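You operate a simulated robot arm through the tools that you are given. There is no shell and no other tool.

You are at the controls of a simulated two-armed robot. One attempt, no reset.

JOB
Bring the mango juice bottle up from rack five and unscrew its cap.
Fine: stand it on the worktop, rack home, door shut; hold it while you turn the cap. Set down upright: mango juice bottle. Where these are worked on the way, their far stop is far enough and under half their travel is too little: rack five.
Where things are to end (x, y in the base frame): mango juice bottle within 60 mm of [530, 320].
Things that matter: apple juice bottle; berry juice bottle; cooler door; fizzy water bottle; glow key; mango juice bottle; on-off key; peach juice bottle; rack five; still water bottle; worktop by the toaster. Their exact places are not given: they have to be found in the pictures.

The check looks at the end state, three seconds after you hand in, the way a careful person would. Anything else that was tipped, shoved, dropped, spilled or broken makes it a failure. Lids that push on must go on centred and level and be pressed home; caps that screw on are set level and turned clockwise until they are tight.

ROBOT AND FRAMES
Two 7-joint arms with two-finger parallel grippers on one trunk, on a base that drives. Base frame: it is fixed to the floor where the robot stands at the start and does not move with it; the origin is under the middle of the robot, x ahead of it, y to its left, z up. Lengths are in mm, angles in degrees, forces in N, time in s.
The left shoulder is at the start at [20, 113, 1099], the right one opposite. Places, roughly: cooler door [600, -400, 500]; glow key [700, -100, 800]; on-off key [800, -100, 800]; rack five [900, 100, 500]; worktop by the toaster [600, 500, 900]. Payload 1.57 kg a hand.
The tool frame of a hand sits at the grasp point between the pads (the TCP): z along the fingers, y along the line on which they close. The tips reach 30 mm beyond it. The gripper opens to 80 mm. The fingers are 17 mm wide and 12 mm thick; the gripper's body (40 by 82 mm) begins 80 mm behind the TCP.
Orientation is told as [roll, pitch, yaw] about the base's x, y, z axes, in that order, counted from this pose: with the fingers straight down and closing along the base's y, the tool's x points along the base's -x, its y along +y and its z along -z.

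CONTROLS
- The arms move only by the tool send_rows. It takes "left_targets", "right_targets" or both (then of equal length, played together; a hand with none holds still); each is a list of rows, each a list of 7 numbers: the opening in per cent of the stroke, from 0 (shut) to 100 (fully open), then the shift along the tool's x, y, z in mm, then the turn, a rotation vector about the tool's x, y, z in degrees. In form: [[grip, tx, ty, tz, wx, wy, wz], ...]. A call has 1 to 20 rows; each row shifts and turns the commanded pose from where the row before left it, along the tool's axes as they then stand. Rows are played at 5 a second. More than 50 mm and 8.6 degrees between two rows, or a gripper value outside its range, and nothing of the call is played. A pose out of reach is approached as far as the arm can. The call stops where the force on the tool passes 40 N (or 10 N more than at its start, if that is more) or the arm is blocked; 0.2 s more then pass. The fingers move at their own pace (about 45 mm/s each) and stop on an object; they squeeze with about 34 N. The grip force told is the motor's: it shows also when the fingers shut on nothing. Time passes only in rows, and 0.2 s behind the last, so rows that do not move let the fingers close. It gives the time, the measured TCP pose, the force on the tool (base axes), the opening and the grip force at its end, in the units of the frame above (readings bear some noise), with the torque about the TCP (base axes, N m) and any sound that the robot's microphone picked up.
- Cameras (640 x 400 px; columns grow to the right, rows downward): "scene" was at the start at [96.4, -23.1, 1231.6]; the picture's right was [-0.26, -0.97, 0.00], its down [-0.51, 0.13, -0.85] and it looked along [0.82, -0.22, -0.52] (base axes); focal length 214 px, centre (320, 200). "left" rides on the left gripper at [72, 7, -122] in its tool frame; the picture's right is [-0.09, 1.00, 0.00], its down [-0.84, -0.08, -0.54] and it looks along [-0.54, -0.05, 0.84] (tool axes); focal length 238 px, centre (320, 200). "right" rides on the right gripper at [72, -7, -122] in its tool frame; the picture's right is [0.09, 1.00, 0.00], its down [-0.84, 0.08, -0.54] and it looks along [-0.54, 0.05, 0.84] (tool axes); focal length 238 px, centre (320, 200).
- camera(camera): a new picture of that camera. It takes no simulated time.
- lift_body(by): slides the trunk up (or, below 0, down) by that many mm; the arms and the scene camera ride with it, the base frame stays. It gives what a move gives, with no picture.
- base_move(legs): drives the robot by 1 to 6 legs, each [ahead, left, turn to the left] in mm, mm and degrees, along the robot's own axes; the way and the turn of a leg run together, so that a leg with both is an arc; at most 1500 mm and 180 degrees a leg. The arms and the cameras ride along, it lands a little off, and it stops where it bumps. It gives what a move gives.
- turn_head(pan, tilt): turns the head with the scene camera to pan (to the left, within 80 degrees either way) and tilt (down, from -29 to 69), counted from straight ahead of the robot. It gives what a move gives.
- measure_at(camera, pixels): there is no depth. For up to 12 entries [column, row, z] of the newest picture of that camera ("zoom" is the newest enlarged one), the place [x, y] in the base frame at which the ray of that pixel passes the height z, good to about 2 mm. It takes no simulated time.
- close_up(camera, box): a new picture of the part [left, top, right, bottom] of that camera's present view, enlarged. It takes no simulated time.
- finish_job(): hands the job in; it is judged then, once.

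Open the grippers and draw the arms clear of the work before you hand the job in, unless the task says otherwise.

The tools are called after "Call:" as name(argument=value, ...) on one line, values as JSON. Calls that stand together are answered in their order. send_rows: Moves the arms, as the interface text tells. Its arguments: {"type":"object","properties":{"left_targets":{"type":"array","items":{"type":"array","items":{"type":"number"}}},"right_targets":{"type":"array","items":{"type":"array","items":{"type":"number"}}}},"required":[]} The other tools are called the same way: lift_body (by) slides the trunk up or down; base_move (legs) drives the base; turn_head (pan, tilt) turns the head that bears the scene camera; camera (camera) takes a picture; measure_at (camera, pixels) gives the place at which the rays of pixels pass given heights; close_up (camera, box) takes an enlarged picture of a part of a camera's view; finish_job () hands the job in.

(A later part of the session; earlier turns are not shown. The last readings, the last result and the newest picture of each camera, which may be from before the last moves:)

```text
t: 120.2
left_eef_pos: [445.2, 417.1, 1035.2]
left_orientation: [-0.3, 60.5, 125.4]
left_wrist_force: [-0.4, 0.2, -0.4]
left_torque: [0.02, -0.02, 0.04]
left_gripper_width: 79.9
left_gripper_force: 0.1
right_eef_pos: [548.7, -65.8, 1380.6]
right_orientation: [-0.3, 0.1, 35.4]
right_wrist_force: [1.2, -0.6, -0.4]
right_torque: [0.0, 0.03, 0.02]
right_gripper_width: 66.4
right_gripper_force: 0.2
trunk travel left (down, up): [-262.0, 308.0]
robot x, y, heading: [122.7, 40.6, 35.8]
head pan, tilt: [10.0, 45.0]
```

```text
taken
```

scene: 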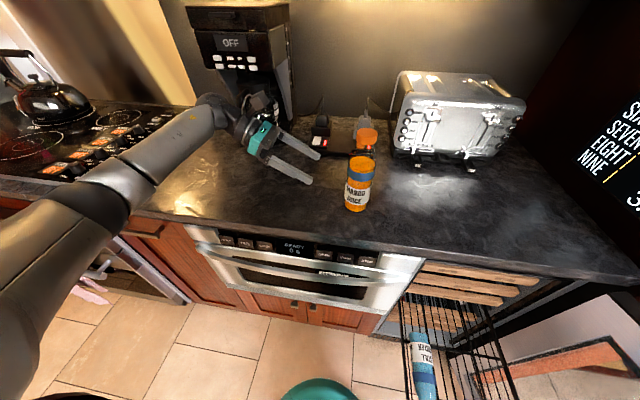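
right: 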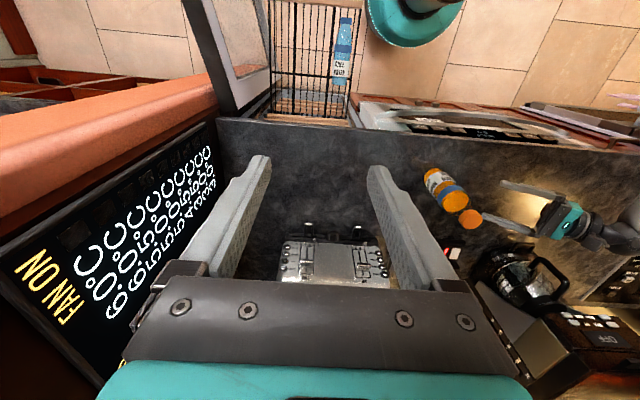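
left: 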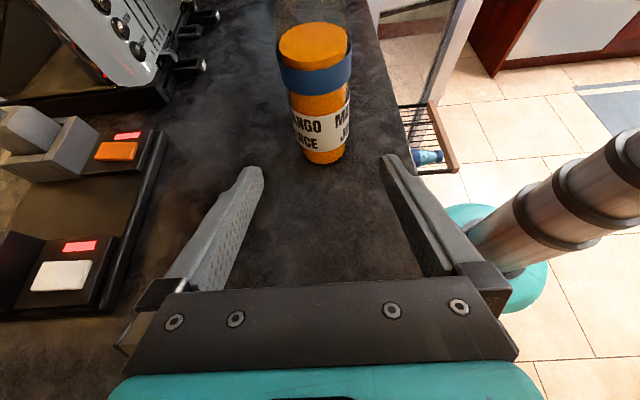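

Next I locate the standing bottle precisely: zoom on it in the scene and right views.

Call:
close_up(camera="scene", box=[325, 110, 405, 230])

Call:
close_up(camera="right", box=[400, 150, 510, 250])

Call:
close_up(camera="left", box=[250, 0, 390, 180])

```text
3.33 times, centred on (365, 170) of scene
```

zoom: 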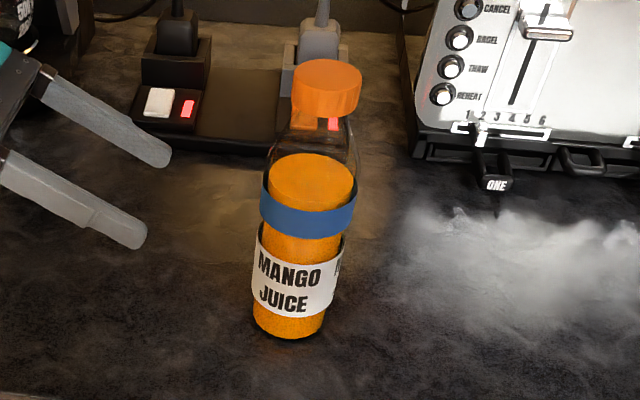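

```text
4.00 times, centred on (455, 200) of right
```

zoom: 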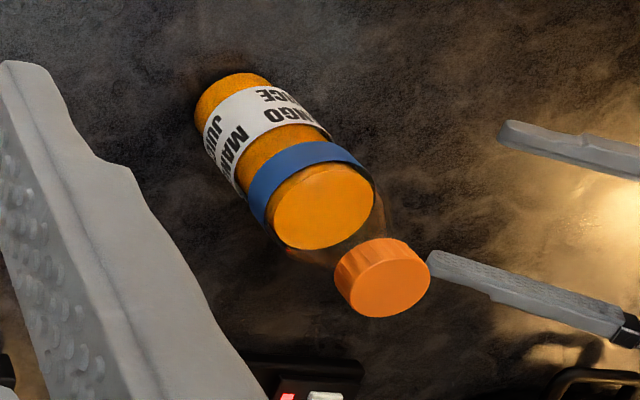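

```text
2.22 times, centred on (320, 90) of left
```

zoom: 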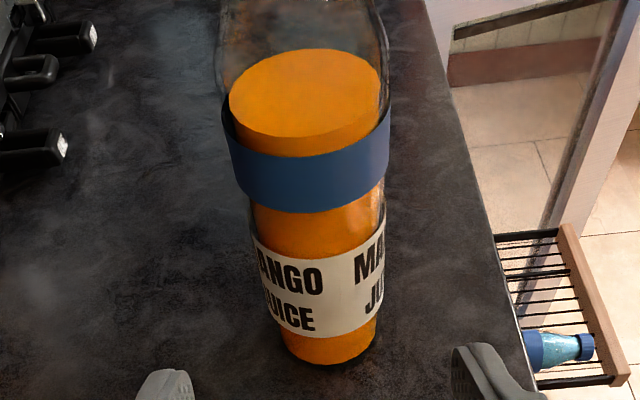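

Cap top centre: scene (367.4,132.8), right camera (472.5,220.8). Base: scene near (354,208). I measure these rays.

Call:
measure_at(camera="scene", pixels=[[367.4, 132.8, 1120], [367.4, 132.8, 1100], [367.4, 132.8, 1080], [352, 211, 900], [352, 211, 915]])

Call:
measure_at(camera="right", pixels=[[472.5, 220.75, 1120], [472.5, 220.75, 1100], [472.5, 220.75, 1080], [434, 174, 900], [434, 174, 915]])

Call:
measure_at(camera="left", pixels=[[324, 163, 900], [324, 163, 915], [324, 163, 930]])

```text
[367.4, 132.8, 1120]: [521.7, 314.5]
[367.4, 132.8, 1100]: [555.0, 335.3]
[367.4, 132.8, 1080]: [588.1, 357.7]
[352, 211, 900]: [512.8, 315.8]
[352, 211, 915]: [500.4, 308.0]
```

```text
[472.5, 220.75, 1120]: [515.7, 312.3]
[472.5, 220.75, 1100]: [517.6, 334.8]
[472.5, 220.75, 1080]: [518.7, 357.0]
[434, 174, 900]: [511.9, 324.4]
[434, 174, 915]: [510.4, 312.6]
```

```text
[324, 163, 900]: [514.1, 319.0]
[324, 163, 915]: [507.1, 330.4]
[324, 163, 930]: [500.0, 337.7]
```

The cap top is at about (516, 310, z≈1123), bottle base rests near z≈915. For the cap work I want a lower trunk and both arms in view, so I back off 220 mm to set the arms up in free air.

Call:
base_move(legs=[[-220, 0, 0]])

Call:
lift_body(by=-170)

Call:
camera(camera="scene")

```text
t: 121.8
left_eef_pos: [264.7, 286.7, 1034.9]
left_orientation: [-0.4, 60.5, 125.4]
left_wrist_force: [-0.5, 0.2, -0.4]
left_torque: [0.03, -0.02, 0.02]
left_gripper_width: 79.9
left_gripper_force: 0.0
right_eef_pos: [368.9, -194.8, 1381.6]
right_orientation: [-0.3, 0.2, 35.5]
right_wrist_force: [-0.9, -0.7, 0.1]
right_torque: [0.02, -0.03, 0.01]
right_gripper_width: 66.5
right_gripper_force: 0.1
trunk travel left (down, up): [-262.0, 308.0]
robot x, y, heading: [-55.4, -87.5, 35.6]
head pan, tilt: [10.0, 45.0]
```

```text
t: 123.8
left_eef_pos: [265.0, 286.5, 864.9]
left_orientation: [-0.2, 60.6, 125.5]
left_wrist_force: [0.3, 0.5, 0.2]
left_torque: [-0.01, 0.0, -0.02]
left_gripper_width: 80.0
left_gripper_force: 0.2
right_eef_pos: [368.1, -194.0, 1210.7]
right_orientation: [-0.3, 0.3, 35.5]
right_wrist_force: [-0.2, 0.5, 0.2]
right_torque: [0.03, -0.02, -0.03]
right_gripper_width: 66.3
right_gripper_force: 0.0
trunk travel left (down, up): [-92.0, 478.0]
robot x, y, heading: [-58.0, -89.7, 35.9]
head pan, tilt: [10.0, 45.0]
```

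```text
taken
```

scene: 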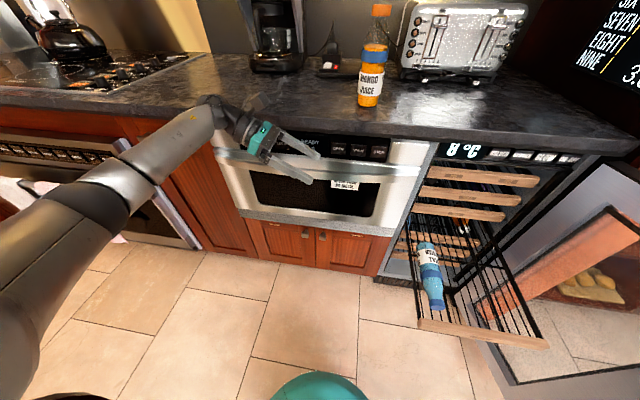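

Now the shoulders are at about z=1039. I move the right hand forward and inward in free air to test the tool-down pose needed over the cap (fwd ~430, 50 mm right of centre).

Call:
send_rows(right_targets=[[100, -20, 40, 4, 0, 0, 0], [100, -20, 40, 4, 0, 0, 0], [100, -20, 40, 4, 0, 0, 0], [100, -20, 40, 4, 0, 0, 0], [100, -20, 40, 4, 0, 0, 0], [100, -20, 40, 4, 0, 0, 0], [100, -20, 40, 4, 0, 0, 0]])

Call:
camera(camera="scene")

```text
t: 125.4
left_eef_pos: [266.5, 286.7, 864.8]
left_orientation: [-0.3, 60.5, 125.5]
left_wrist_force: [0.8, -0.8, -0.4]
left_torque: [0.0, 0.02, 0.01]
left_gripper_width: 79.9
left_gripper_force: 0.0
right_eef_pos: [309.4, 20.5, 1116.2]
right_orientation: [-0.1, 0.1, 35.4]
right_wrist_force: [0.5, 0.0, 0.4]
right_torque: [0.0, 0.02, -0.01]
right_gripper_width: 79.9
right_gripper_force: 0.2
right hand out of reach, approached as far as the arm can: row 3, 4, 5, 6, 7
trunk travel left (down, up): [-92.0, 478.0]
robot x, y, heading: [-57.3, -87.6, 35.8]
head pan, tilt: [10.0, 45.0]
```

```text
taken
```

scene: 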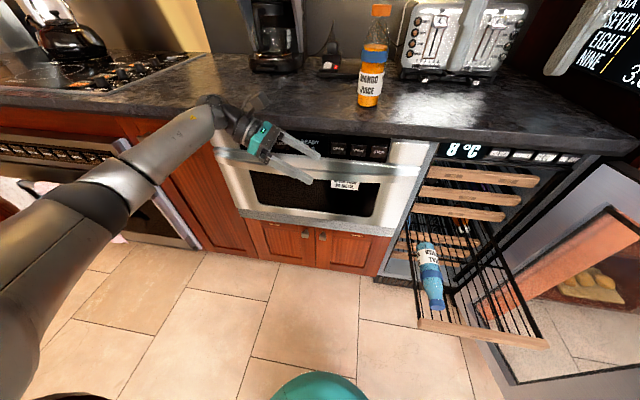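

The right hand stopped at fwd 361, left -126. I try going straight forward from here to see how far it reaches.

Call:
send_rows(right_targets=[[100, -30, 0, -10, 0, 0, 0], [100, -30, 0, -10, 0, 0, 0], [100, -20, 0, -10, 0, 0, 0]])

```text
t: 126.2
left_eef_pos: [265.6, 287.3, 865.0]
left_orientation: [-0.2, 60.5, 125.5]
left_wrist_force: [-0.1, 0.3, 0.2]
left_torque: [-0.02, 0.01, 0.02]
left_gripper_width: 80.1
left_gripper_force: 0.1
right_eef_pos: [362.6, 14.7, 1116.7]
right_orientation: [-0.2, 0.1, 35.6]
right_wrist_force: [0.3, 0.3, -0.1]
right_torque: [0.0, 0.0, -0.02]
right_gripper_width: 80.1
right_gripper_force: 0.1
right hand out of reach, approached as far as the arm can: row 1, 2, 3
trunk travel left (down, up): [-92.0, 478.0]
robot x, y, heading: [-55.8, -87.4, 35.7]
head pan, tilt: [10.0, 45.0]
```

Going forward pushes it outward. I try at a greater height: up 80 mm, then forward and inward.

Call:
send_rows(right_targets=[[100, 0, 0, -40, 0, 0, 0], [100, 0, 0, -40, 0, 0, 0], [100, -15, 25, 0, 0, 0, 0], [100, -15, 25, 0, 0, 0, 0], [100, -15, 25, 0, 0, 0, 0], [100, 0, 25, 0, 0, 0, 0]])

Call:
turn_head(pan=-30, tilt=0)

Call:
camera(camera="scene")

```text
t: 127.6
left_eef_pos: [265.9, 287.2, 864.0]
left_orientation: [-0.1, 60.4, 125.5]
left_wrist_force: [-0.9, -0.4, 0.4]
left_torque: [-0.01, 0.02, 0.0]
left_gripper_width: 79.6
left_gripper_force: 0.0
right_eef_pos: [320.6, 21.4, 1117.3]
right_orientation: [-0.1, 0.2, 35.5]
right_wrist_force: [0.1, 0.0, 0.3]
right_torque: [0.02, 0.01, 0.01]
right_gripper_width: 80.1
right_gripper_force: 0.1
right hand out of reach, approached as far as the arm can: row 1, 2, 3, 4, 5, 6
trunk travel left (down, up): [-92.0, 478.0]
robot x, y, heading: [-61.3, -90.3, 35.3]
head pan, tilt: [10.0, 45.0]
```

```text
t: 128.7
left_eef_pos: [264.7, 288.0, 863.8]
left_orientation: [-0.2, 60.6, 125.6]
left_wrist_force: [0.4, 0.3, 0.1]
left_torque: [-0.01, 0.0, 0.0]
left_gripper_width: 79.8
left_gripper_force: 0.1
right_eef_pos: [320.2, 21.3, 1118.1]
right_orientation: [-0.2, 0.2, 35.5]
right_wrist_force: [0.2, -0.1, -0.4]
right_torque: [-0.02, 0.01, 0.0]
right_gripper_width: 80.3
right_gripper_force: 0.0
trunk travel left (down, up): [-92.0, 478.0]
robot x, y, heading: [-60.2, -90.6, 35.7]
head pan, tilt: [-30.0, 0.0]
```

```text
taken
```

scene: 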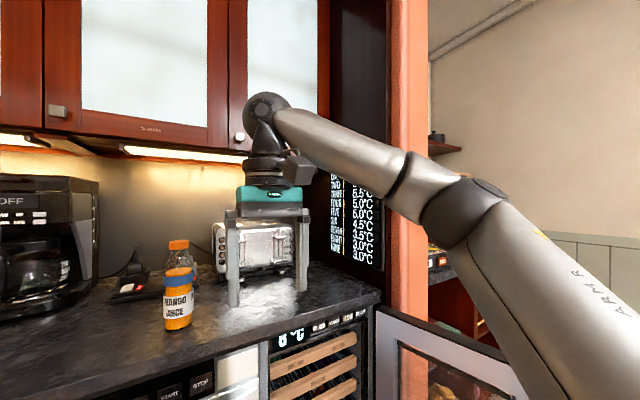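

The picture shows the forearm sloping up to the wrist, so the limit is upward; lower relative height gives more room. I lower the hand and then move forward and inward.

Call:
send_rows(right_targets=[[100, 0, 0, 30, 0, 0, 0], [100, 0, 0, 30, 0, 0, 0], [100, -30, 15, 0, 0, 0, 0], [100, -30, 15, 0, 0, 0, 0], [100, -20, 20, 0, 0, 0, 0], [100, 0, 20, 0, 0, 0, 0]])

Call:
camera(camera="scene")

```text
t: 130.1
left_eef_pos: [266.0, 287.0, 864.8]
left_orientation: [-0.1, 60.6, 125.5]
left_wrist_force: [1.4, 0.4, -0.1]
left_torque: [-0.03, -0.02, 0.0]
left_gripper_width: 80.0
left_gripper_force: 0.1
right_eef_pos: [328.1, 49.2, 1052.5]
right_orientation: [-0.1, 0.2, 35.7]
right_wrist_force: [-0.2, 0.5, -0.7]
right_torque: [0.01, 0.0, 0.01]
right_gripper_width: 79.8
right_gripper_force: 0.0
right hand out of reach, approached as far as the arm can: row 3, 4, 5, 6
trunk travel left (down, up): [-92.0, 478.0]
robot x, y, heading: [-60.2, -87.4, 35.7]
head pan, tilt: [-30.0, 0.0]
```

```text
taken
```

scene: 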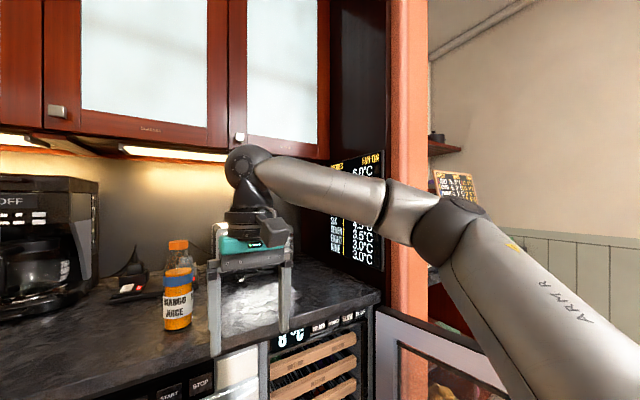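

The right hand reaches tool-down at fwd 395, 116 mm right of centre, with the hand about level with the shoulder - usable with a suitable base position. I test how far it can twist there: 85° counter-clockwise first.

Call:
send_rows(right_targets=[[100, 0, 0, 0, 0, 0, -8.5], [100, 0, 0, 0, 0, 0, -8.5], [100, 0, 0, 0, 0, 0, -8.5], [100, 0, 0, 0, 0, 0, -8.5], [100, 0, 0, 0, 0, 0, -8.5], [100, 0, 0, 0, 0, 0, -8.5], [100, 0, 0, 0, 0, 0, -8.5], [100, 0, 0, 0, 0, 0, -8.5], [100, 0, 0, 0, 0, 0, -8.5], [100, 0, 0, 0, 0, 0, -8.5]])

```text
t: 132.3
left_eef_pos: [265.3, 287.9, 864.4]
left_orientation: [-0.2, 60.5, 125.5]
left_wrist_force: [-0.4, 0.0, 0.8]
left_torque: [0.03, 0.01, -0.03]
left_gripper_width: 80.0
left_gripper_force: 0.1
right_eef_pos: [326.7, 48.2, 1052.1]
right_orientation: [0.2, 0.1, 120.7]
right_wrist_force: [0.5, -0.8, -0.1]
right_torque: [-0.03, 0.0, 0.01]
right_gripper_width: 79.8
right_gripper_force: 0.1
trunk travel left (down, up): [-92.0, 478.0]
robot x, y, heading: [-59.4, -86.3, 35.6]
head pan, tilt: [-30.0, 0.0]
```

+85° works. I test the other direction, down to about -85° relative to the robot.

Call:
send_rows(right_targets=[[100, 0, 0, 0, 0, 0, 8.5], [100, 0, 0, 0, 0, 0, 8.5], [100, 0, 0, 0, 0, 0, 8.5], [100, 0, 0, 0, 0, 0, 8.5], [100, 0, 0, 0, 0, 0, 8.5], [100, 0, 0, 0, 0, 0, 8.5], [100, 0, 0, 0, 0, 0, 8.5], [100, 0, 0, 0, 0, 0, 8.5], [100, 0, 0, 0, 0, 0, 8.5], [100, 0, 0, 0, 0, 0, 8.5], [100, 0, 0, 0, 0, 0, 8.5], [100, 0, 0, 0, 0, 0, 8.5], [100, 0, 0, 0, 0, 0, 8.5], [100, 0, 0, 0, 0, 0, 8.5], [100, 0, 0, 0, 0, 0, 8.5], [100, 0, 0, 0, 0, 0, 8.5], [100, 0, 0, 0, 0, 0, 8.5], [100, 0, 0, 0, 0, 0, 8.5], [100, 0, 0, 0, 0, 0, 8.5], [100, 0, 0, 0, 0, 0, 8.5]])

```text
t: 136.5
left_eef_pos: [265.6, 288.4, 864.4]
left_orientation: [-0.2, 60.5, 125.5]
left_wrist_force: [-0.4, -0.2, 0.0]
left_torque: [0.04, -0.01, 0.04]
left_gripper_width: 79.9
left_gripper_force: 0.1
right_eef_pos: [326.4, 47.8, 1053.4]
right_orientation: [-0.2, -0.2, -49.8]
right_wrist_force: [0.0, 0.0, 0.5]
right_torque: [-0.01, 0.0, -0.02]
right_gripper_width: 80.1
right_gripper_force: 0.1
trunk travel left (down, up): [-92.0, 478.0]
robot x, y, heading: [-56.3, -89.7, 35.4]
head pan, tilt: [-30.0, 0.0]
```

The right wrist has at least 170° of twist (from -85° to +85°). I raise the trunk 79 mm, return the right hand's yaw to the middle and raise it 45 mm, checking it stays reachable.

Call:
lift_body(by=79)

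Call:
send_rows(right_targets=[[100, 0, 0, -15, 0, 0, -8.5], [100, 0, 0, -15, 0, 0, -8.5], [100, 0, 0, -15, 0, 0, -8.5], [100, 0, 0, 0, 0, 0, -8.5], [100, 0, 0, 0, 0, 0, -8.5], [100, 0, 0, 0, 0, 0, -8.5], [100, 0, 0, 0, 0, 0, -8.5], [100, 0, 0, 0, 0, 0, -8.5], [100, 0, 0, 0, 0, 0, -8.5], [100, 0, 0, 0, 0, 0, -8.5]])

```text
t: 137.7
left_eef_pos: [266.5, 287.4, 943.5]
left_orientation: [-0.3, 60.5, 125.5]
left_wrist_force: [0.2, 0.4, 0.7]
left_torque: [-0.02, 0.04, -0.03]
left_gripper_width: 80.2
left_gripper_force: 0.0
right_eef_pos: [326.5, 49.1, 1131.6]
right_orientation: [-0.3, -0.1, -49.5]
right_wrist_force: [0.1, 0.2, -0.8]
right_torque: [0.01, 0.04, -0.01]
right_gripper_width: 80.1
right_gripper_force: 0.1
trunk travel left (down, up): [-171.0, 399.0]
robot x, y, heading: [-59.3, -89.9, 35.5]
head pan, tilt: [-30.0, 0.0]
```

```text
t: 139.8
left_eef_pos: [265.6, 287.7, 943.1]
left_orientation: [-0.2, 60.4, 125.5]
left_wrist_force: [0.7, -0.4, 0.7]
left_torque: [-0.03, 0.02, 0.02]
left_gripper_width: 80.2
left_gripper_force: 0.0
right_eef_pos: [326.3, 32.3, 1169.9]
right_orientation: [-0.1, 0.2, 35.8]
right_wrist_force: [0.1, -0.7, 0.3]
right_torque: [-0.03, -0.01, 0.03]
right_gripper_width: 80.3
right_gripper_force: 0.0
right hand out of reach, approached as far as the arm can: row 1, 2, 3
trunk travel left (down, up): [-171.0, 399.0]
robot x, y, heading: [-61.0, -88.1, 35.5]
head pan, tilt: [-30.0, 0.0]
```

Raised position is fwd 385, left -127, tips at z≈1140. I test descending straight down 38 mm from here and back.

Call:
send_rows(right_targets=[[100, 0, 0, 19, 0, 0, 0], [100, 0, 0, 19, 0, 0, 0], [100, 0, 0, 0, 0, 0, 0]])

Call:
send_rows(right_targets=[[100, 0, 0, -18, 0, 0, 0], [100, 0, 0, -18, 0, 0, 0], [100, 0, 0, 0, 0, 0, 0]])

```text
t: 140.7
left_eef_pos: [264.3, 286.5, 942.9]
left_orientation: [-0.2, 60.5, 125.5]
left_wrist_force: [-0.1, 0.3, 0.4]
left_torque: [-0.02, -0.01, 0.01]
left_gripper_width: 80.0
left_gripper_force: 0.0
right_eef_pos: [326.3, 32.4, 1132.5]
right_orientation: [-0.2, 0.1, 35.5]
right_wrist_force: [0.0, 0.5, 0.5]
right_torque: [0.0, -0.01, -0.01]
right_gripper_width: 80.2
right_gripper_force: 0.0
trunk travel left (down, up): [-171.0, 399.0]
robot x, y, heading: [-57.4, -88.5, 35.5]
head pan, tilt: [-30.0, 0.0]
```

```text
t: 141.4
left_eef_pos: [265.1, 287.4, 943.2]
left_orientation: [-0.2, 60.5, 125.4]
left_wrist_force: [-0.6, 0.5, 1.4]
left_torque: [-0.02, 0.01, 0.04]
left_gripper_width: 79.8
left_gripper_force: 0.0
right_eef_pos: [326.6, 33.2, 1169.2]
right_orientation: [-0.2, 0.2, 35.5]
right_wrist_force: [-0.2, -0.3, 0.6]
right_torque: [0.01, -0.04, 0.01]
right_gripper_width: 80.1
right_gripper_force: 0.1
trunk travel left (down, up): [-171.0, 399.0]
robot x, y, heading: [-57.5, -89.5, 35.5]
head pan, tilt: [-30.0, 0.0]
```

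Works. Now I rehearse the left hand's holding pose in the same relative place (pre-hold first, in free air).

Call:
send_rows(left_targets=[[100, 27.7, 19.6, 17, 0, 0, 0], [100, 27.7, 19.6, 17, 0, 0, 0], [100, 27.7, 19.6, 17, 0, 0, 0], [100, 27.7, 19.6, 17, 0, 0, 0], [100, 27.7, 19.6, 17, 0, 0, 0]])

Call:
turn_head(pan=5, tilt=35)

Call:
camera(camera="scene")

```text
t: 142.7
left_eef_pos: [268.9, 113.2, 1024.9]
left_orientation: [-0.2, 60.6, 125.6]
left_wrist_force: [0.6, -0.1, -0.2]
left_torque: [-0.02, -0.02, 0.01]
left_gripper_width: 80.0
left_gripper_force: 0.0
right_eef_pos: [326.2, 31.2, 1170.4]
right_orientation: [-0.2, 0.2, 35.5]
right_wrist_force: [0.1, 0.1, 0.1]
right_torque: [-0.02, -0.02, 0.0]
right_gripper_width: 79.8
right_gripper_force: 0.2
trunk travel left (down, up): [-171.0, 399.0]
robot x, y, heading: [-58.5, -92.0, 35.4]
head pan, tilt: [-30.0, 0.0]
```

```text
t: 143.7
left_eef_pos: [268.3, 114.4, 1024.0]
left_orientation: [-0.2, 60.5, 125.5]
left_wrist_force: [-0.1, 0.2, 0.0]
left_torque: [0.01, -0.04, 0.03]
left_gripper_width: 79.9
left_gripper_force: 0.1
right_eef_pos: [326.5, 33.0, 1169.6]
right_orientation: [-0.2, 0.2, 35.4]
right_wrist_force: [0.2, 0.5, -0.4]
right_torque: [-0.01, 0.01, 0.02]
right_gripper_width: 80.2
right_gripper_force: 0.0
trunk travel left (down, up): [-171.0, 399.0]
robot x, y, heading: [-57.1, -88.2, 35.8]
head pan, tilt: [5.0, 35.0]
```

```text
taken
```

scene: 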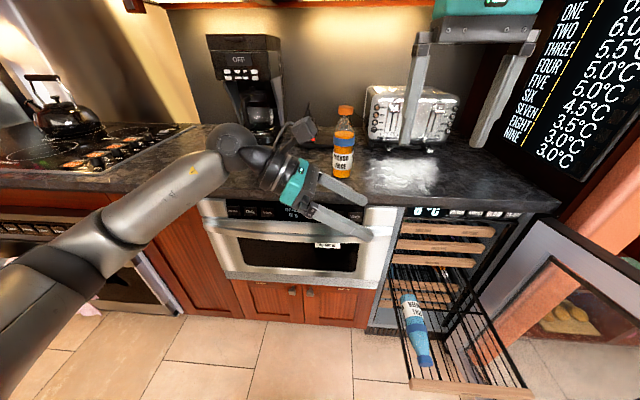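

Pre-hold is reachable. I rehearse the hold itself by advancing 110 mm along the left fingers.

Call:
send_rows(left_targets=[[100, 0, 0, 27, 0, 0, 0], [100, 0, 0, 27, 0, 0, 0], [100, 0, 0, 27, 0, 0, 0], [100, 0, 0, 27, 0, 0, 0]])

Call:
camera(camera="scene")

Call:
camera(camera="right")

```text
t: 144.7
left_eef_pos: [323.0, 38.5, 970.1]
left_orientation: [-0.3, 60.5, 125.5]
left_wrist_force: [-0.2, 0.6, 0.1]
left_torque: [-0.02, 0.01, 0.0]
left_gripper_width: 80.0
left_gripper_force: 0.0
right_eef_pos: [326.5, 32.4, 1169.0]
right_orientation: [-0.2, 0.2, 35.5]
right_wrist_force: [0.4, -1.0, -0.2]
right_torque: [-0.01, 0.0, 0.0]
right_gripper_width: 79.9
right_gripper_force: 0.0
trunk travel left (down, up): [-171.0, 399.0]
robot x, y, heading: [-53.3, -88.8, 35.8]
head pan, tilt: [5.0, 35.0]
```

```text
taken
```

scene: 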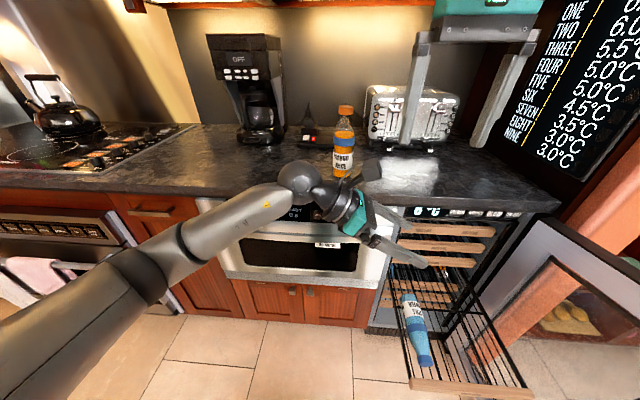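

```text
taken
```

right: 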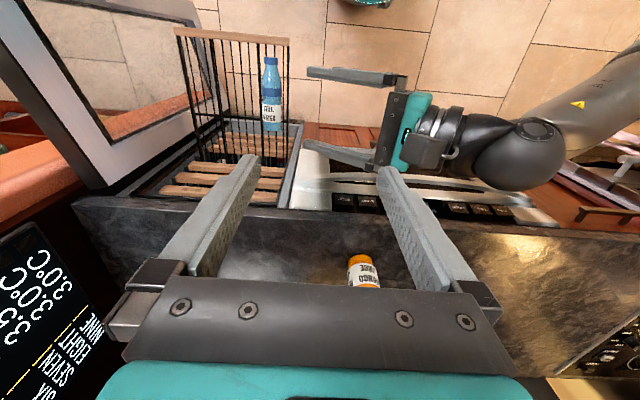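

Both poses work together, but in this hold the left elbow would hang low over the counter edge. I turn the left hand 42° about the vertical (pointing more forward) in rehearsal so its elbow stays back in the aisle.

Call:
send_rows(left_targets=[[100, 0, 0, 0, 7.4, 0, -4.17], [100, 0, 0, 0, 7.4, 0, -4.17], [100, 0, 0, 0, 7.4, 0, -4.17], [100, 0, 0, 0, 7.4, 0, -4.17], [100, 0, 0, 0, 7.4, 0, -4.17]])

Call:
camera(camera="scene")

Call:
camera(camera="right")

```text
t: 145.9
left_eef_pos: [323.3, 38.0, 968.5]
left_orientation: [-0.1, 60.6, 168.3]
left_wrist_force: [0.5, -0.3, 0.5]
left_torque: [-0.02, -0.03, -0.03]
left_gripper_width: 79.7
left_gripper_force: 0.0
right_eef_pos: [326.6, 31.3, 1168.0]
right_orientation: [-0.2, 0.1, 35.5]
right_wrist_force: [0.0, 0.1, -0.7]
right_torque: [0.0, 0.01, 0.03]
right_gripper_width: 80.2
right_gripper_force: 0.0
trunk travel left (down, up): [-171.0, 399.0]
robot x, y, heading: [-62.0, -89.5, 35.6]
head pan, tilt: [5.0, 35.0]
```

```text
taken
```

scene: 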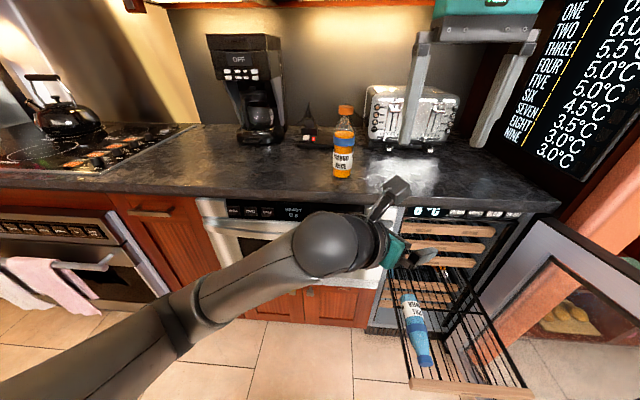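

```text
taken
```

right: 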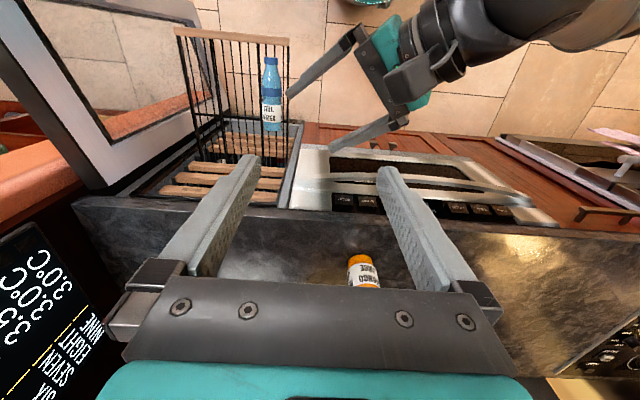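

That would put the elbow at the counter edge, so instead I keep the hand pointing right and will turn the robot 15° left, which brings the elbow back from the counter. I undo the test turn and retreat the left hand to pre-hold.

Call:
send_rows(left_targets=[[100, 0, 0, 0, -7.4, 0, 4.17], [100, 0, 0, 0, -7.4, 0, 4.17], [100, 0, 0, 0, -7.4, 0, 4.17], [100, 0, 0, 0, -7.4, 0, 4.17], [100, 0, 0, 0, -7.4, 0, 4.17], [100, 0, 0, -30, 0, 0, 0], [100, 0, 0, -30, 0, 0, 0], [100, 0, 0, -30, 0, 0, 0], [100, 0, 0, -20, 0, 0, 0]])

Call:
base_move(legs=[[0, 0, 15], [0, -62, 0], [200, 0, 0]])

Call:
camera(camera="scene")

Call:
camera(camera="right")

Call:
camera(camera="left")

```text
t: 147.9
left_eef_pos: [265.6, 116.6, 1022.8]
left_orientation: [-0.2, 60.6, 125.4]
left_wrist_force: [-0.6, -0.1, 0.2]
left_torque: [0.0, 0.0, 0.01]
left_gripper_width: 80.0
left_gripper_force: 0.1
right_eef_pos: [326.7, 32.3, 1169.8]
right_orientation: [-0.1, 0.2, 35.5]
right_wrist_force: [0.5, -0.1, -0.2]
right_torque: [-0.02, -0.01, -0.01]
right_gripper_width: 80.1
right_gripper_force: 0.0
trunk travel left (down, up): [-171.0, 399.0]
robot x, y, heading: [-54.9, -92.3, 35.4]
head pan, tilt: [5.0, 35.0]
```

```text
t: 150.9
left_eef_pos: [379.4, 309.0, 1021.9]
left_orientation: [-0.2, 60.4, 140.4]
left_wrist_force: [0.0, -0.8, 0.1]
left_torque: [0.02, 0.03, -0.01]
left_gripper_width: 80.0
left_gripper_force: 0.0
right_eef_pos: [459.7, 243.8, 1169.0]
right_orientation: [-0.1, 0.2, 50.4]
right_wrist_force: [-0.3, -0.1, 0.1]
right_torque: [0.0, 0.0, 0.01]
right_gripper_width: 80.0
right_gripper_force: 0.0
trunk travel left (down, up): [-171.0, 399.0]
robot x, y, heading: [117.3, 26.5, 50.3]
head pan, tilt: [5.0, 35.0]
```

```text
taken
```

scene: 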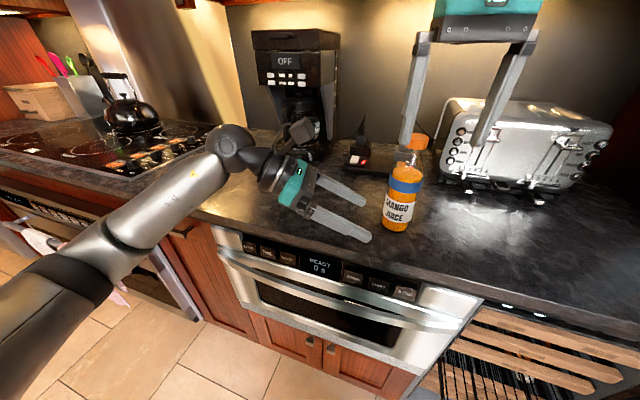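

```text
taken
```

right: 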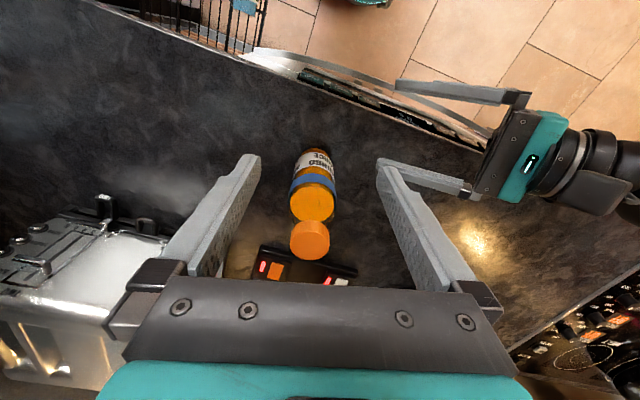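

```text
taken
```

left: 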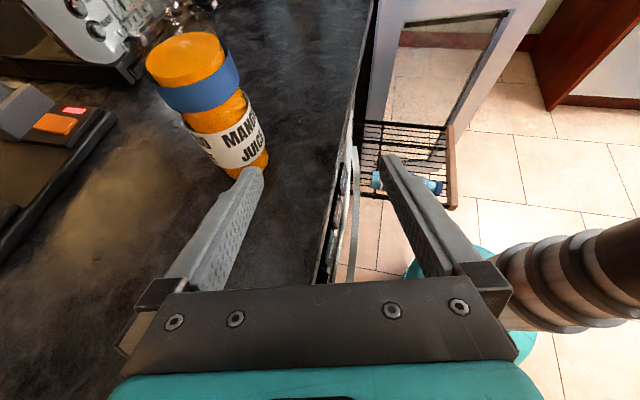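

The right camera now sees the cap at about (310,238) ahead of the fingers. I measure the cap's place at its top height from the right and scene cameras.

Call:
close_up(camera="right", box=[260, 140, 360, 270])

Call:
close_up(camera="scene", box=[360, 120, 450, 250])

```text
3.08 times, centred on (310, 205) of right
```

zoom: 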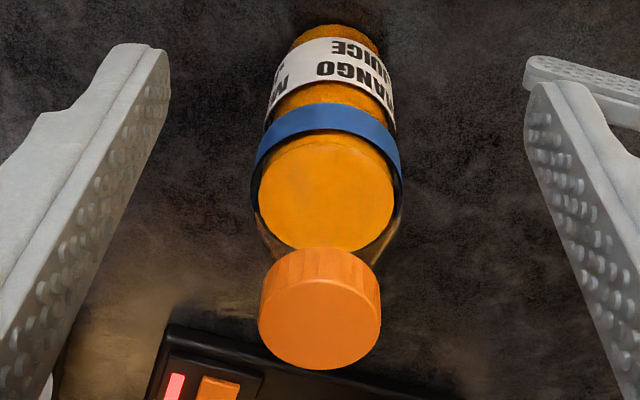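

```text
3.08 times, centred on (405, 185) of scene
```

zoom: 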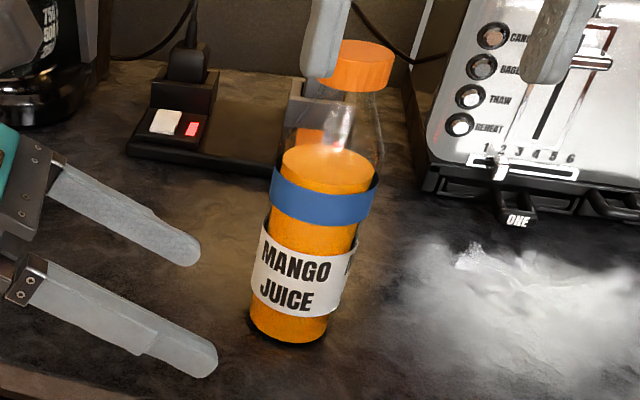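

Cap-top centre in the right picture is (310, 245). I measure its place at several heights.

Call:
measure_at(camera="right", pixels=[[310, 245.3, 1100], [310, 245.3, 1115], [310, 245.3, 1123], [310, 245.3, 1130], [310.5, 151, 915], [290.5, 236, 1123], [329.8, 236, 1123]])

Call:
measure_at(camera="scene", pixels=[[396, 231, 900], [396, 231, 915], [396, 231, 930], [429.4, 137, 1100], [429.4, 137, 1123]])

```text
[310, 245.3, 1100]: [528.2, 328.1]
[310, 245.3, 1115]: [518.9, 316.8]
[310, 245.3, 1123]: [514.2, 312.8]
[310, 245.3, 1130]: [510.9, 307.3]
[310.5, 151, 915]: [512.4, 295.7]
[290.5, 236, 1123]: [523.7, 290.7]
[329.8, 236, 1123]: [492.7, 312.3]
```

```text
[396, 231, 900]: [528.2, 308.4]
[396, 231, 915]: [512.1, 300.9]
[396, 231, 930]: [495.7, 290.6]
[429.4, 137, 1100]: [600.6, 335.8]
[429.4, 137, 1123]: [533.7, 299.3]
```

Cap centre is at (514, 313), 87 mm ahead of the right hand; cap about 38 mm wide. I drive the last 87 mm with the right tips 16 mm above the cap.

Call:
base_move(legs=[[87, 0, 0]])

Call:
camera(camera="left")

Call:
camera(camera="right")

Call:
camera(camera="scene")

```text
t: 152.0
left_eef_pos: [433.7, 375.8, 1021.3]
left_orientation: [0.0, 60.5, 140.5]
left_wrist_force: [0.7, -0.1, 0.1]
left_torque: [0.03, 0.01, -0.01]
left_gripper_width: 79.9
left_gripper_force: 0.1
right_eef_pos: [513.6, 309.9, 1169.5]
right_orientation: [-0.1, 0.2, 50.5]
right_wrist_force: [-0.2, 0.4, -0.9]
right_torque: [-0.02, 0.02, 0.01]
right_gripper_width: 80.2
right_gripper_force: 0.0
trunk travel left (down, up): [-171.0, 399.0]
robot x, y, heading: [172.4, 93.9, 50.5]
head pan, tilt: [5.0, 35.0]
```

```text
taken
```

left: 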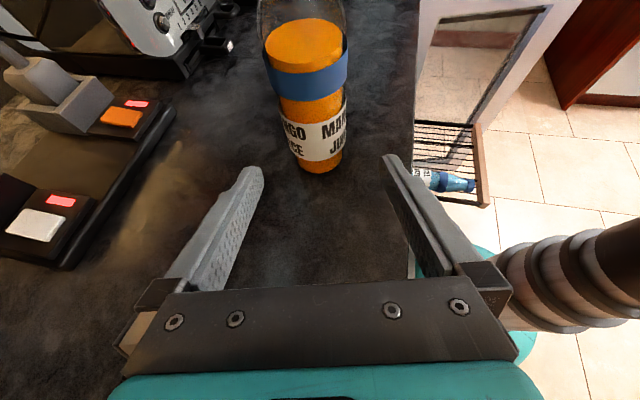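

```text
taken
```

right: 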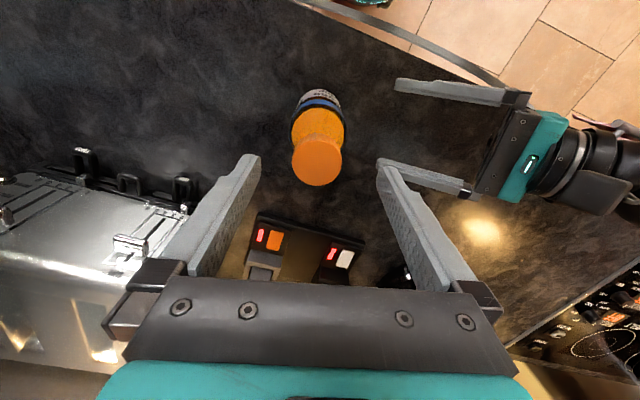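

```text
taken
```

scene: 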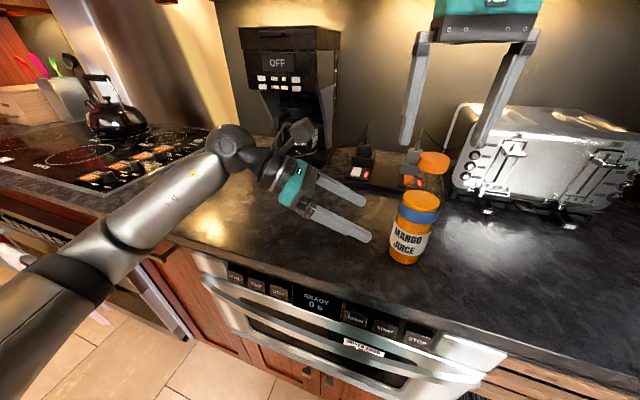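

Right hand is over the cap (cap centre at (317,163), expected (320.6,165)), and the left camera shows the bottle centred between its fingers. I advance the left hand 109 mm along its fingers to straddle the bottle.

Call:
send_rows(left_targets=[[100, 0, 0, 25, 0, 0, 0], [100, 0, 0, 25, 0, 0, 0], [100, 0, 0, 25, 0, 0, 0], [100, 0, 0, 20, 0, 0, 0], [100, 0, 0, 14, 0, 0, 0], [100, 0, 0, 0, 0, 0, 0]])

Call:
camera(camera="left")

Call:
camera(camera="scene")

```text
t: 153.4
left_eef_pos: [505.9, 315.0, 969.4]
left_orientation: [-0.1, 60.6, 140.4]
left_wrist_force: [1.4, 0.4, 0.1]
left_torque: [0.03, -0.01, 0.0]
left_gripper_width: 80.0
left_gripper_force: 0.1
right_eef_pos: [512.8, 310.6, 1168.6]
right_orientation: [-0.2, 0.2, 50.5]
right_wrist_force: [0.2, 0.1, -1.1]
right_torque: [-0.03, 0.0, 0.02]
right_gripper_width: 79.8
right_gripper_force: 0.0
trunk travel left (down, up): [-171.0, 399.0]
robot x, y, heading: [170.7, 88.5, 50.6]
head pan, tilt: [5.0, 35.0]
```

```text
taken
```

left: 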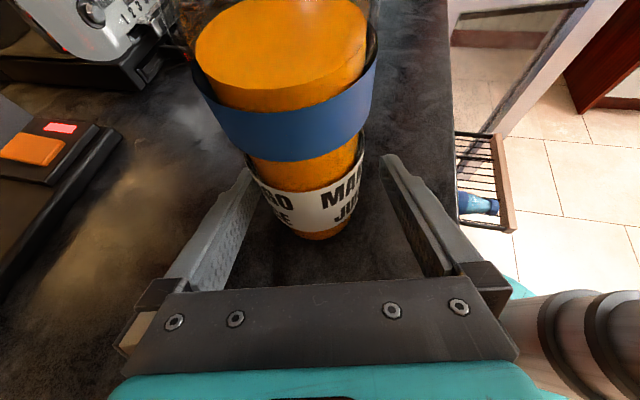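

```text
taken
```

scene: 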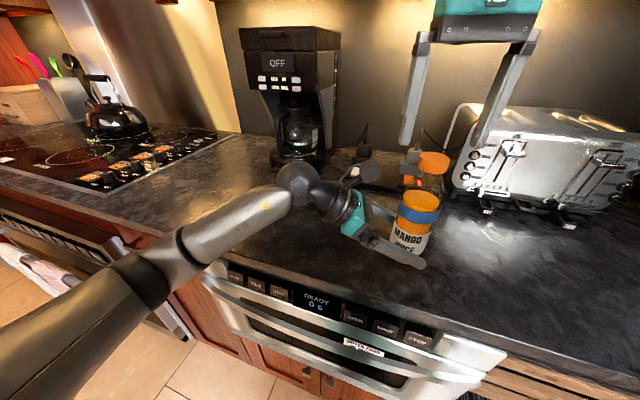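

The bottle is about 3-4 mm toward the far finger. I shift the left hand 3.5 mm forward, then close gently.

Call:
send_rows(left_targets=[[100, 0, -3.5, 0, 0, 0, 0], [80, 0, 0, 0, 0, 0, 0], [80, 0, 0, 0, 0, 0, 0]])

Call:
camera(camera="left")

```text
t: 154.2
left_eef_pos: [508.9, 319.6, 967.7]
left_orientation: [-0.2, 60.5, 140.5]
left_wrist_force: [-0.7, -0.7, 0.3]
left_torque: [0.0, 0.01, -0.01]
left_gripper_width: 63.9
left_gripper_force: 0.0
right_eef_pos: [512.3, 309.8, 1169.3]
right_orientation: [-0.2, 0.2, 50.4]
right_wrist_force: [0.3, 0.5, -0.2]
right_torque: [0.04, -0.02, 0.01]
right_gripper_width: 80.0
right_gripper_force: 0.1
trunk travel left (down, up): [-171.0, 399.0]
robot x, y, heading: [171.1, 95.3, 50.5]
head pan, tilt: [5.0, 35.0]
```

```text
taken
```

left: 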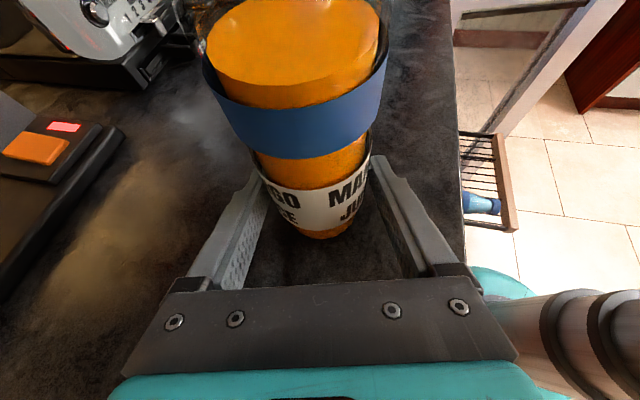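

Centred with 64 mm opening and no contact. I close the left gripper to hold the bottle.

Call:
send_rows(left_targets=[[60, 0, 0, 0, 0, 0, 0], [0, 0, 0, 0, 0, 0, 0], [0, 0, 0, 0, 0, 0, 0], [0, 0, 0, 0, 0, 0, 0]])

Call:
camera(camera="right")

Call:
close_up(camera="right", box=[260, 70, 380, 220])

Call:
close_up(camera="scene", box=[340, 110, 480, 280])

```text
t: 155.2
left_eef_pos: [508.7, 319.1, 968.4]
left_orientation: [-0.3, 60.5, 140.4]
left_wrist_force: [1.5, -0.2, 1.3]
left_torque: [-0.04, 0.01, 0.01]
left_gripper_width: 58.9
left_gripper_force: 34.3
right_eef_pos: [513.9, 309.6, 1169.3]
right_orientation: [-0.3, 0.2, 50.5]
right_wrist_force: [0.1, 0.6, -0.1]
right_torque: [0.0, 0.01, -0.02]
right_gripper_width: 80.0
right_gripper_force: 0.1
trunk travel left (down, up): [-171.0, 399.0]
robot x, y, heading: [175.5, 91.5, 50.5]
head pan, tilt: [5.0, 35.0]
```

```text
taken
```

right: 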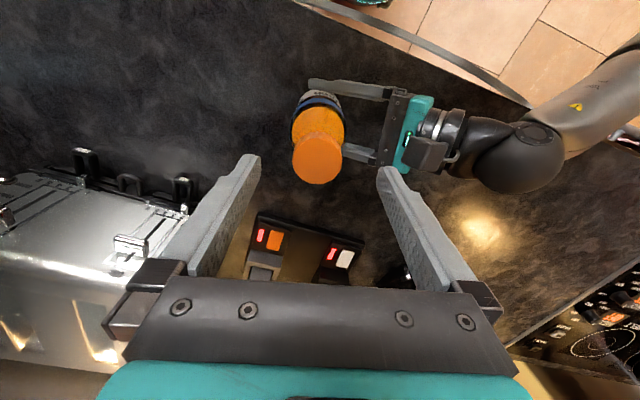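

```text
2.67 times, centred on (320, 145) of right
```

zoom: 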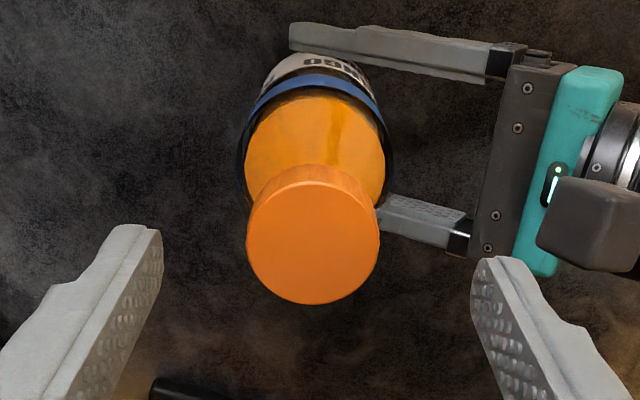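

```text
2.35 times, centred on (410, 195) of scene
```

zoom: 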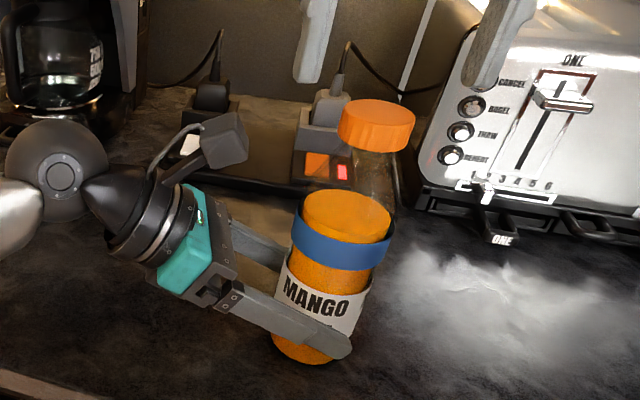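

The bottle is held (58.9 mm). The cap centre sits 2.5 mm to the right of my tool axis, cap top at z≈1123. I shift by that, narrow the right opening to 56 mm, and twist the right hand clockwise by 80° to have room for turning.

Call:
send_rows(right_targets=[[70, 0, -2.5, 0, 0, 0, 0], [70, 0, 0, 0, 0, 0, 8.5], [70, 0, 0, 0, 0, 0, 8.5], [70, 0, 0, 0, 0, 0, 8.5], [70, 0, 0, 0, 0, 0, 8.5], [70, 0, 0, 0, 0, 0, 8.5], [70, 0, 0, 0, 0, 0, 8.5], [70, 0, 0, 0, 0, 0, 8.5], [70, 0, 0, 0, 0, 0, 8.5], [70, 0, 0, 0, 0, 0, 8.5], [70, 0, 0, 0, 0, 0, 3.5]])

Call:
close_up(camera="right", box=[240, 70, 400, 220])

```text
t: 157.6
left_eef_pos: [507.4, 317.8, 968.7]
left_orientation: [-0.2, 60.6, 140.5]
left_wrist_force: [0.4, 0.3, 3.3]
left_torque: [-0.07, 0.05, 0.04]
left_gripper_width: 59.1
left_gripper_force: 34.1
right_eef_pos: [514.7, 308.2, 1168.5]
right_orientation: [-0.2, -0.2, -29.8]
right_wrist_force: [0.8, -0.4, -0.4]
right_torque: [0.03, 0.01, 0.0]
right_gripper_width: 56.0
right_gripper_force: 0.1
trunk travel left (down, up): [-171.0, 399.0]
robot x, y, heading: [172.1, 91.2, 50.3]
head pan, tilt: [5.0, 35.0]
```

```text
2.67 times, centred on (320, 145) of right
```

zoom: 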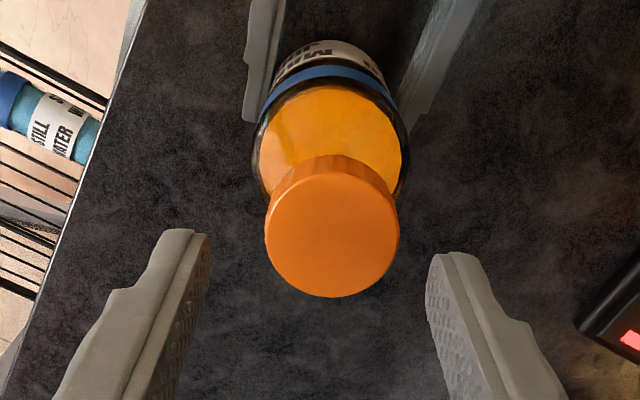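

Comparing the two yaw views, the true cap centre is at about (516.5, 310.7) and its top at z≈1117. I correct by 3 mm and descend 38 mm so the tips surround the cap.

Call:
send_rows(right_targets=[[70, -0.3, 3.0, 0, 0, 0, 0], [70, 0, 0, 10, 0, 0, 0], [70, 0, 0, 10, 0, 0, 0], [70, 0, 0, 10, 0, 0, 0], [70, 0, 0, 8, 0, 0, 0], [70, 0, 0, 0, 0, 0, 0]])

Call:
camera(camera="right")

Call:
close_up(camera="scene", box=[340, 100, 480, 280])

```text
t: 159.0
left_eef_pos: [509.2, 317.2, 967.8]
left_orientation: [-0.2, 60.6, 140.4]
left_wrist_force: [-0.3, 0.7, 1.5]
left_torque: [-0.12, 0.02, 0.04]
left_gripper_width: 58.9
left_gripper_force: 33.8
right_eef_pos: [517.9, 309.6, 1131.4]
right_orientation: [-0.1, -0.2, -29.6]
right_wrist_force: [0.3, 0.3, -0.4]
right_torque: [-0.02, 0.0, 0.03]
right_gripper_width: 56.0
right_gripper_force: 0.1
trunk travel left (down, up): [-171.0, 399.0]
robot x, y, heading: [171.1, 93.2, 50.7]
head pan, tilt: [5.0, 35.0]
```

```text
taken
```

right: 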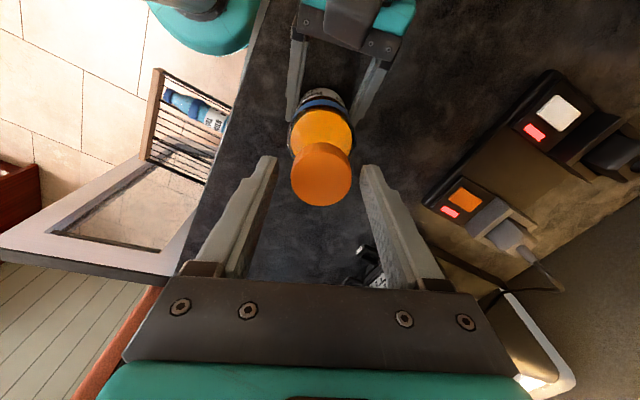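

```text
2.22 times, centred on (410, 190) of scene
```

zoom: 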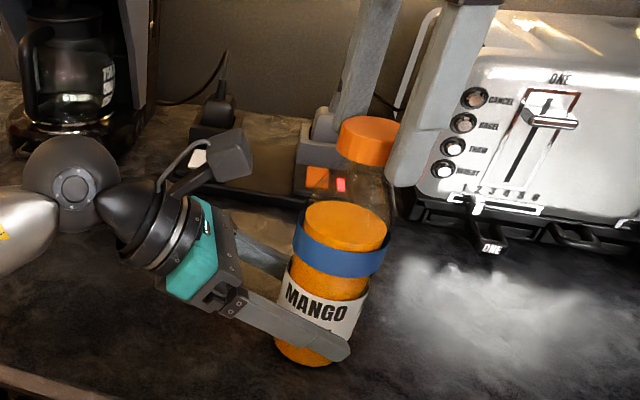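

The fingers straddle the cap symmetrically (cap at column 321 between tips at 272 and 367). I close the right gripper on the cap.

Call:
send_rows(right_targets=[[40, 0, 0, 0, 0, 0, 0], [0, 0, 0, 0, 0, 0, 0], [0, 0, 0, 0, 0, 0, 0], [0, 0, 0, 0, 0, 0, 0]], left_targets=[[0, 0, 0, 0, 0, 0, 0], [0, 0, 0, 0, 0, 0, 0], [0, 0, 0, 0, 0, 0, 0], [0, 0, 0, 0, 0, 0, 0]])

```text
t: 160.0
left_eef_pos: [507.7, 318.5, 967.8]
left_orientation: [-0.3, 60.5, 140.2]
left_wrist_force: [-2.6, -1.6, 2.4]
left_torque: [0.33, -0.41, -0.07]
left_gripper_width: 59.0
left_gripper_force: 33.7
right_eef_pos: [517.9, 310.5, 1132.4]
right_orientation: [-0.2, -0.2, -29.6]
right_wrist_force: [3.4, 2.0, 0.2]
right_torque: [0.06, -0.05, 0.1]
right_gripper_width: 35.8
right_gripper_force: 34.4
trunk travel left (down, up): [-171.0, 399.0]
robot x, y, heading: [175.9, 94.0, 50.6]
head pan, tilt: [5.0, 35.0]
```

Cap gripped (35.8 mm, side forces small). I start unscrewing counter-clockwise, 42° first, watching the torque.

Call:
send_rows(right_targets=[[0, 0, 0, 0, 0, 0, -8.5], [0, 0, 0, 0, 0, 0, -8.5], [0, 0, 0, 0, 0, 0, -8.5], [0, 0, 0, 0, 0, 0, -8.5], [0, 0, 0, 0, 0, 0, -8.5]])

Call:
camera(camera="right")

Call:
close_up(camera="scene", box=[340, 100, 480, 280])

```text
t: 161.2
left_eef_pos: [507.8, 318.6, 968.1]
left_orientation: [-0.2, 60.5, 140.2]
left_wrist_force: [-10.9, -4.2, 1.4]
left_torque: [0.65, -0.99, -0.09]
left_gripper_width: 58.9
left_gripper_force: 33.9
right_eef_pos: [517.1, 310.5, 1132.2]
right_orientation: [-0.2, -0.1, 13.1]
right_wrist_force: [9.7, 5.5, 2.9]
right_torque: [0.2, -0.51, 0.0]
right_gripper_width: 35.6
right_gripper_force: 34.2
trunk travel left (down, up): [-171.0, 399.0]
robot x, y, heading: [173.2, 89.5, 50.4]
head pan, tilt: [5.0, 35.0]
```

```text
taken
```

right: 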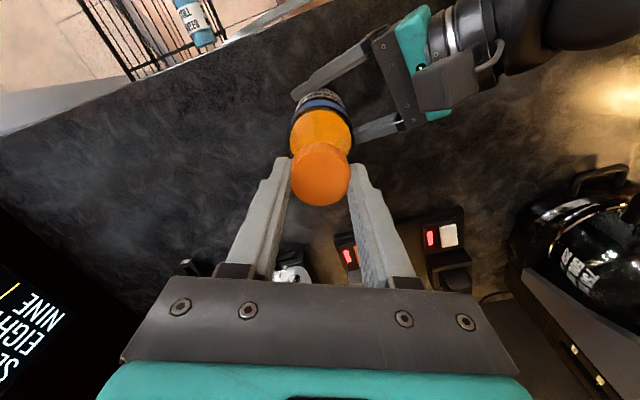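

```text
2.22 times, centred on (410, 190) of scene
```

zoom: 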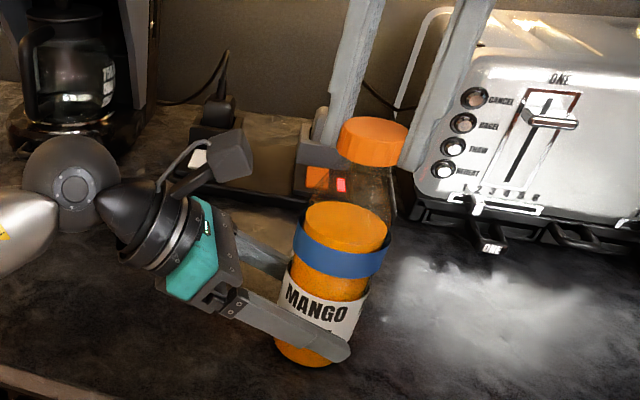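

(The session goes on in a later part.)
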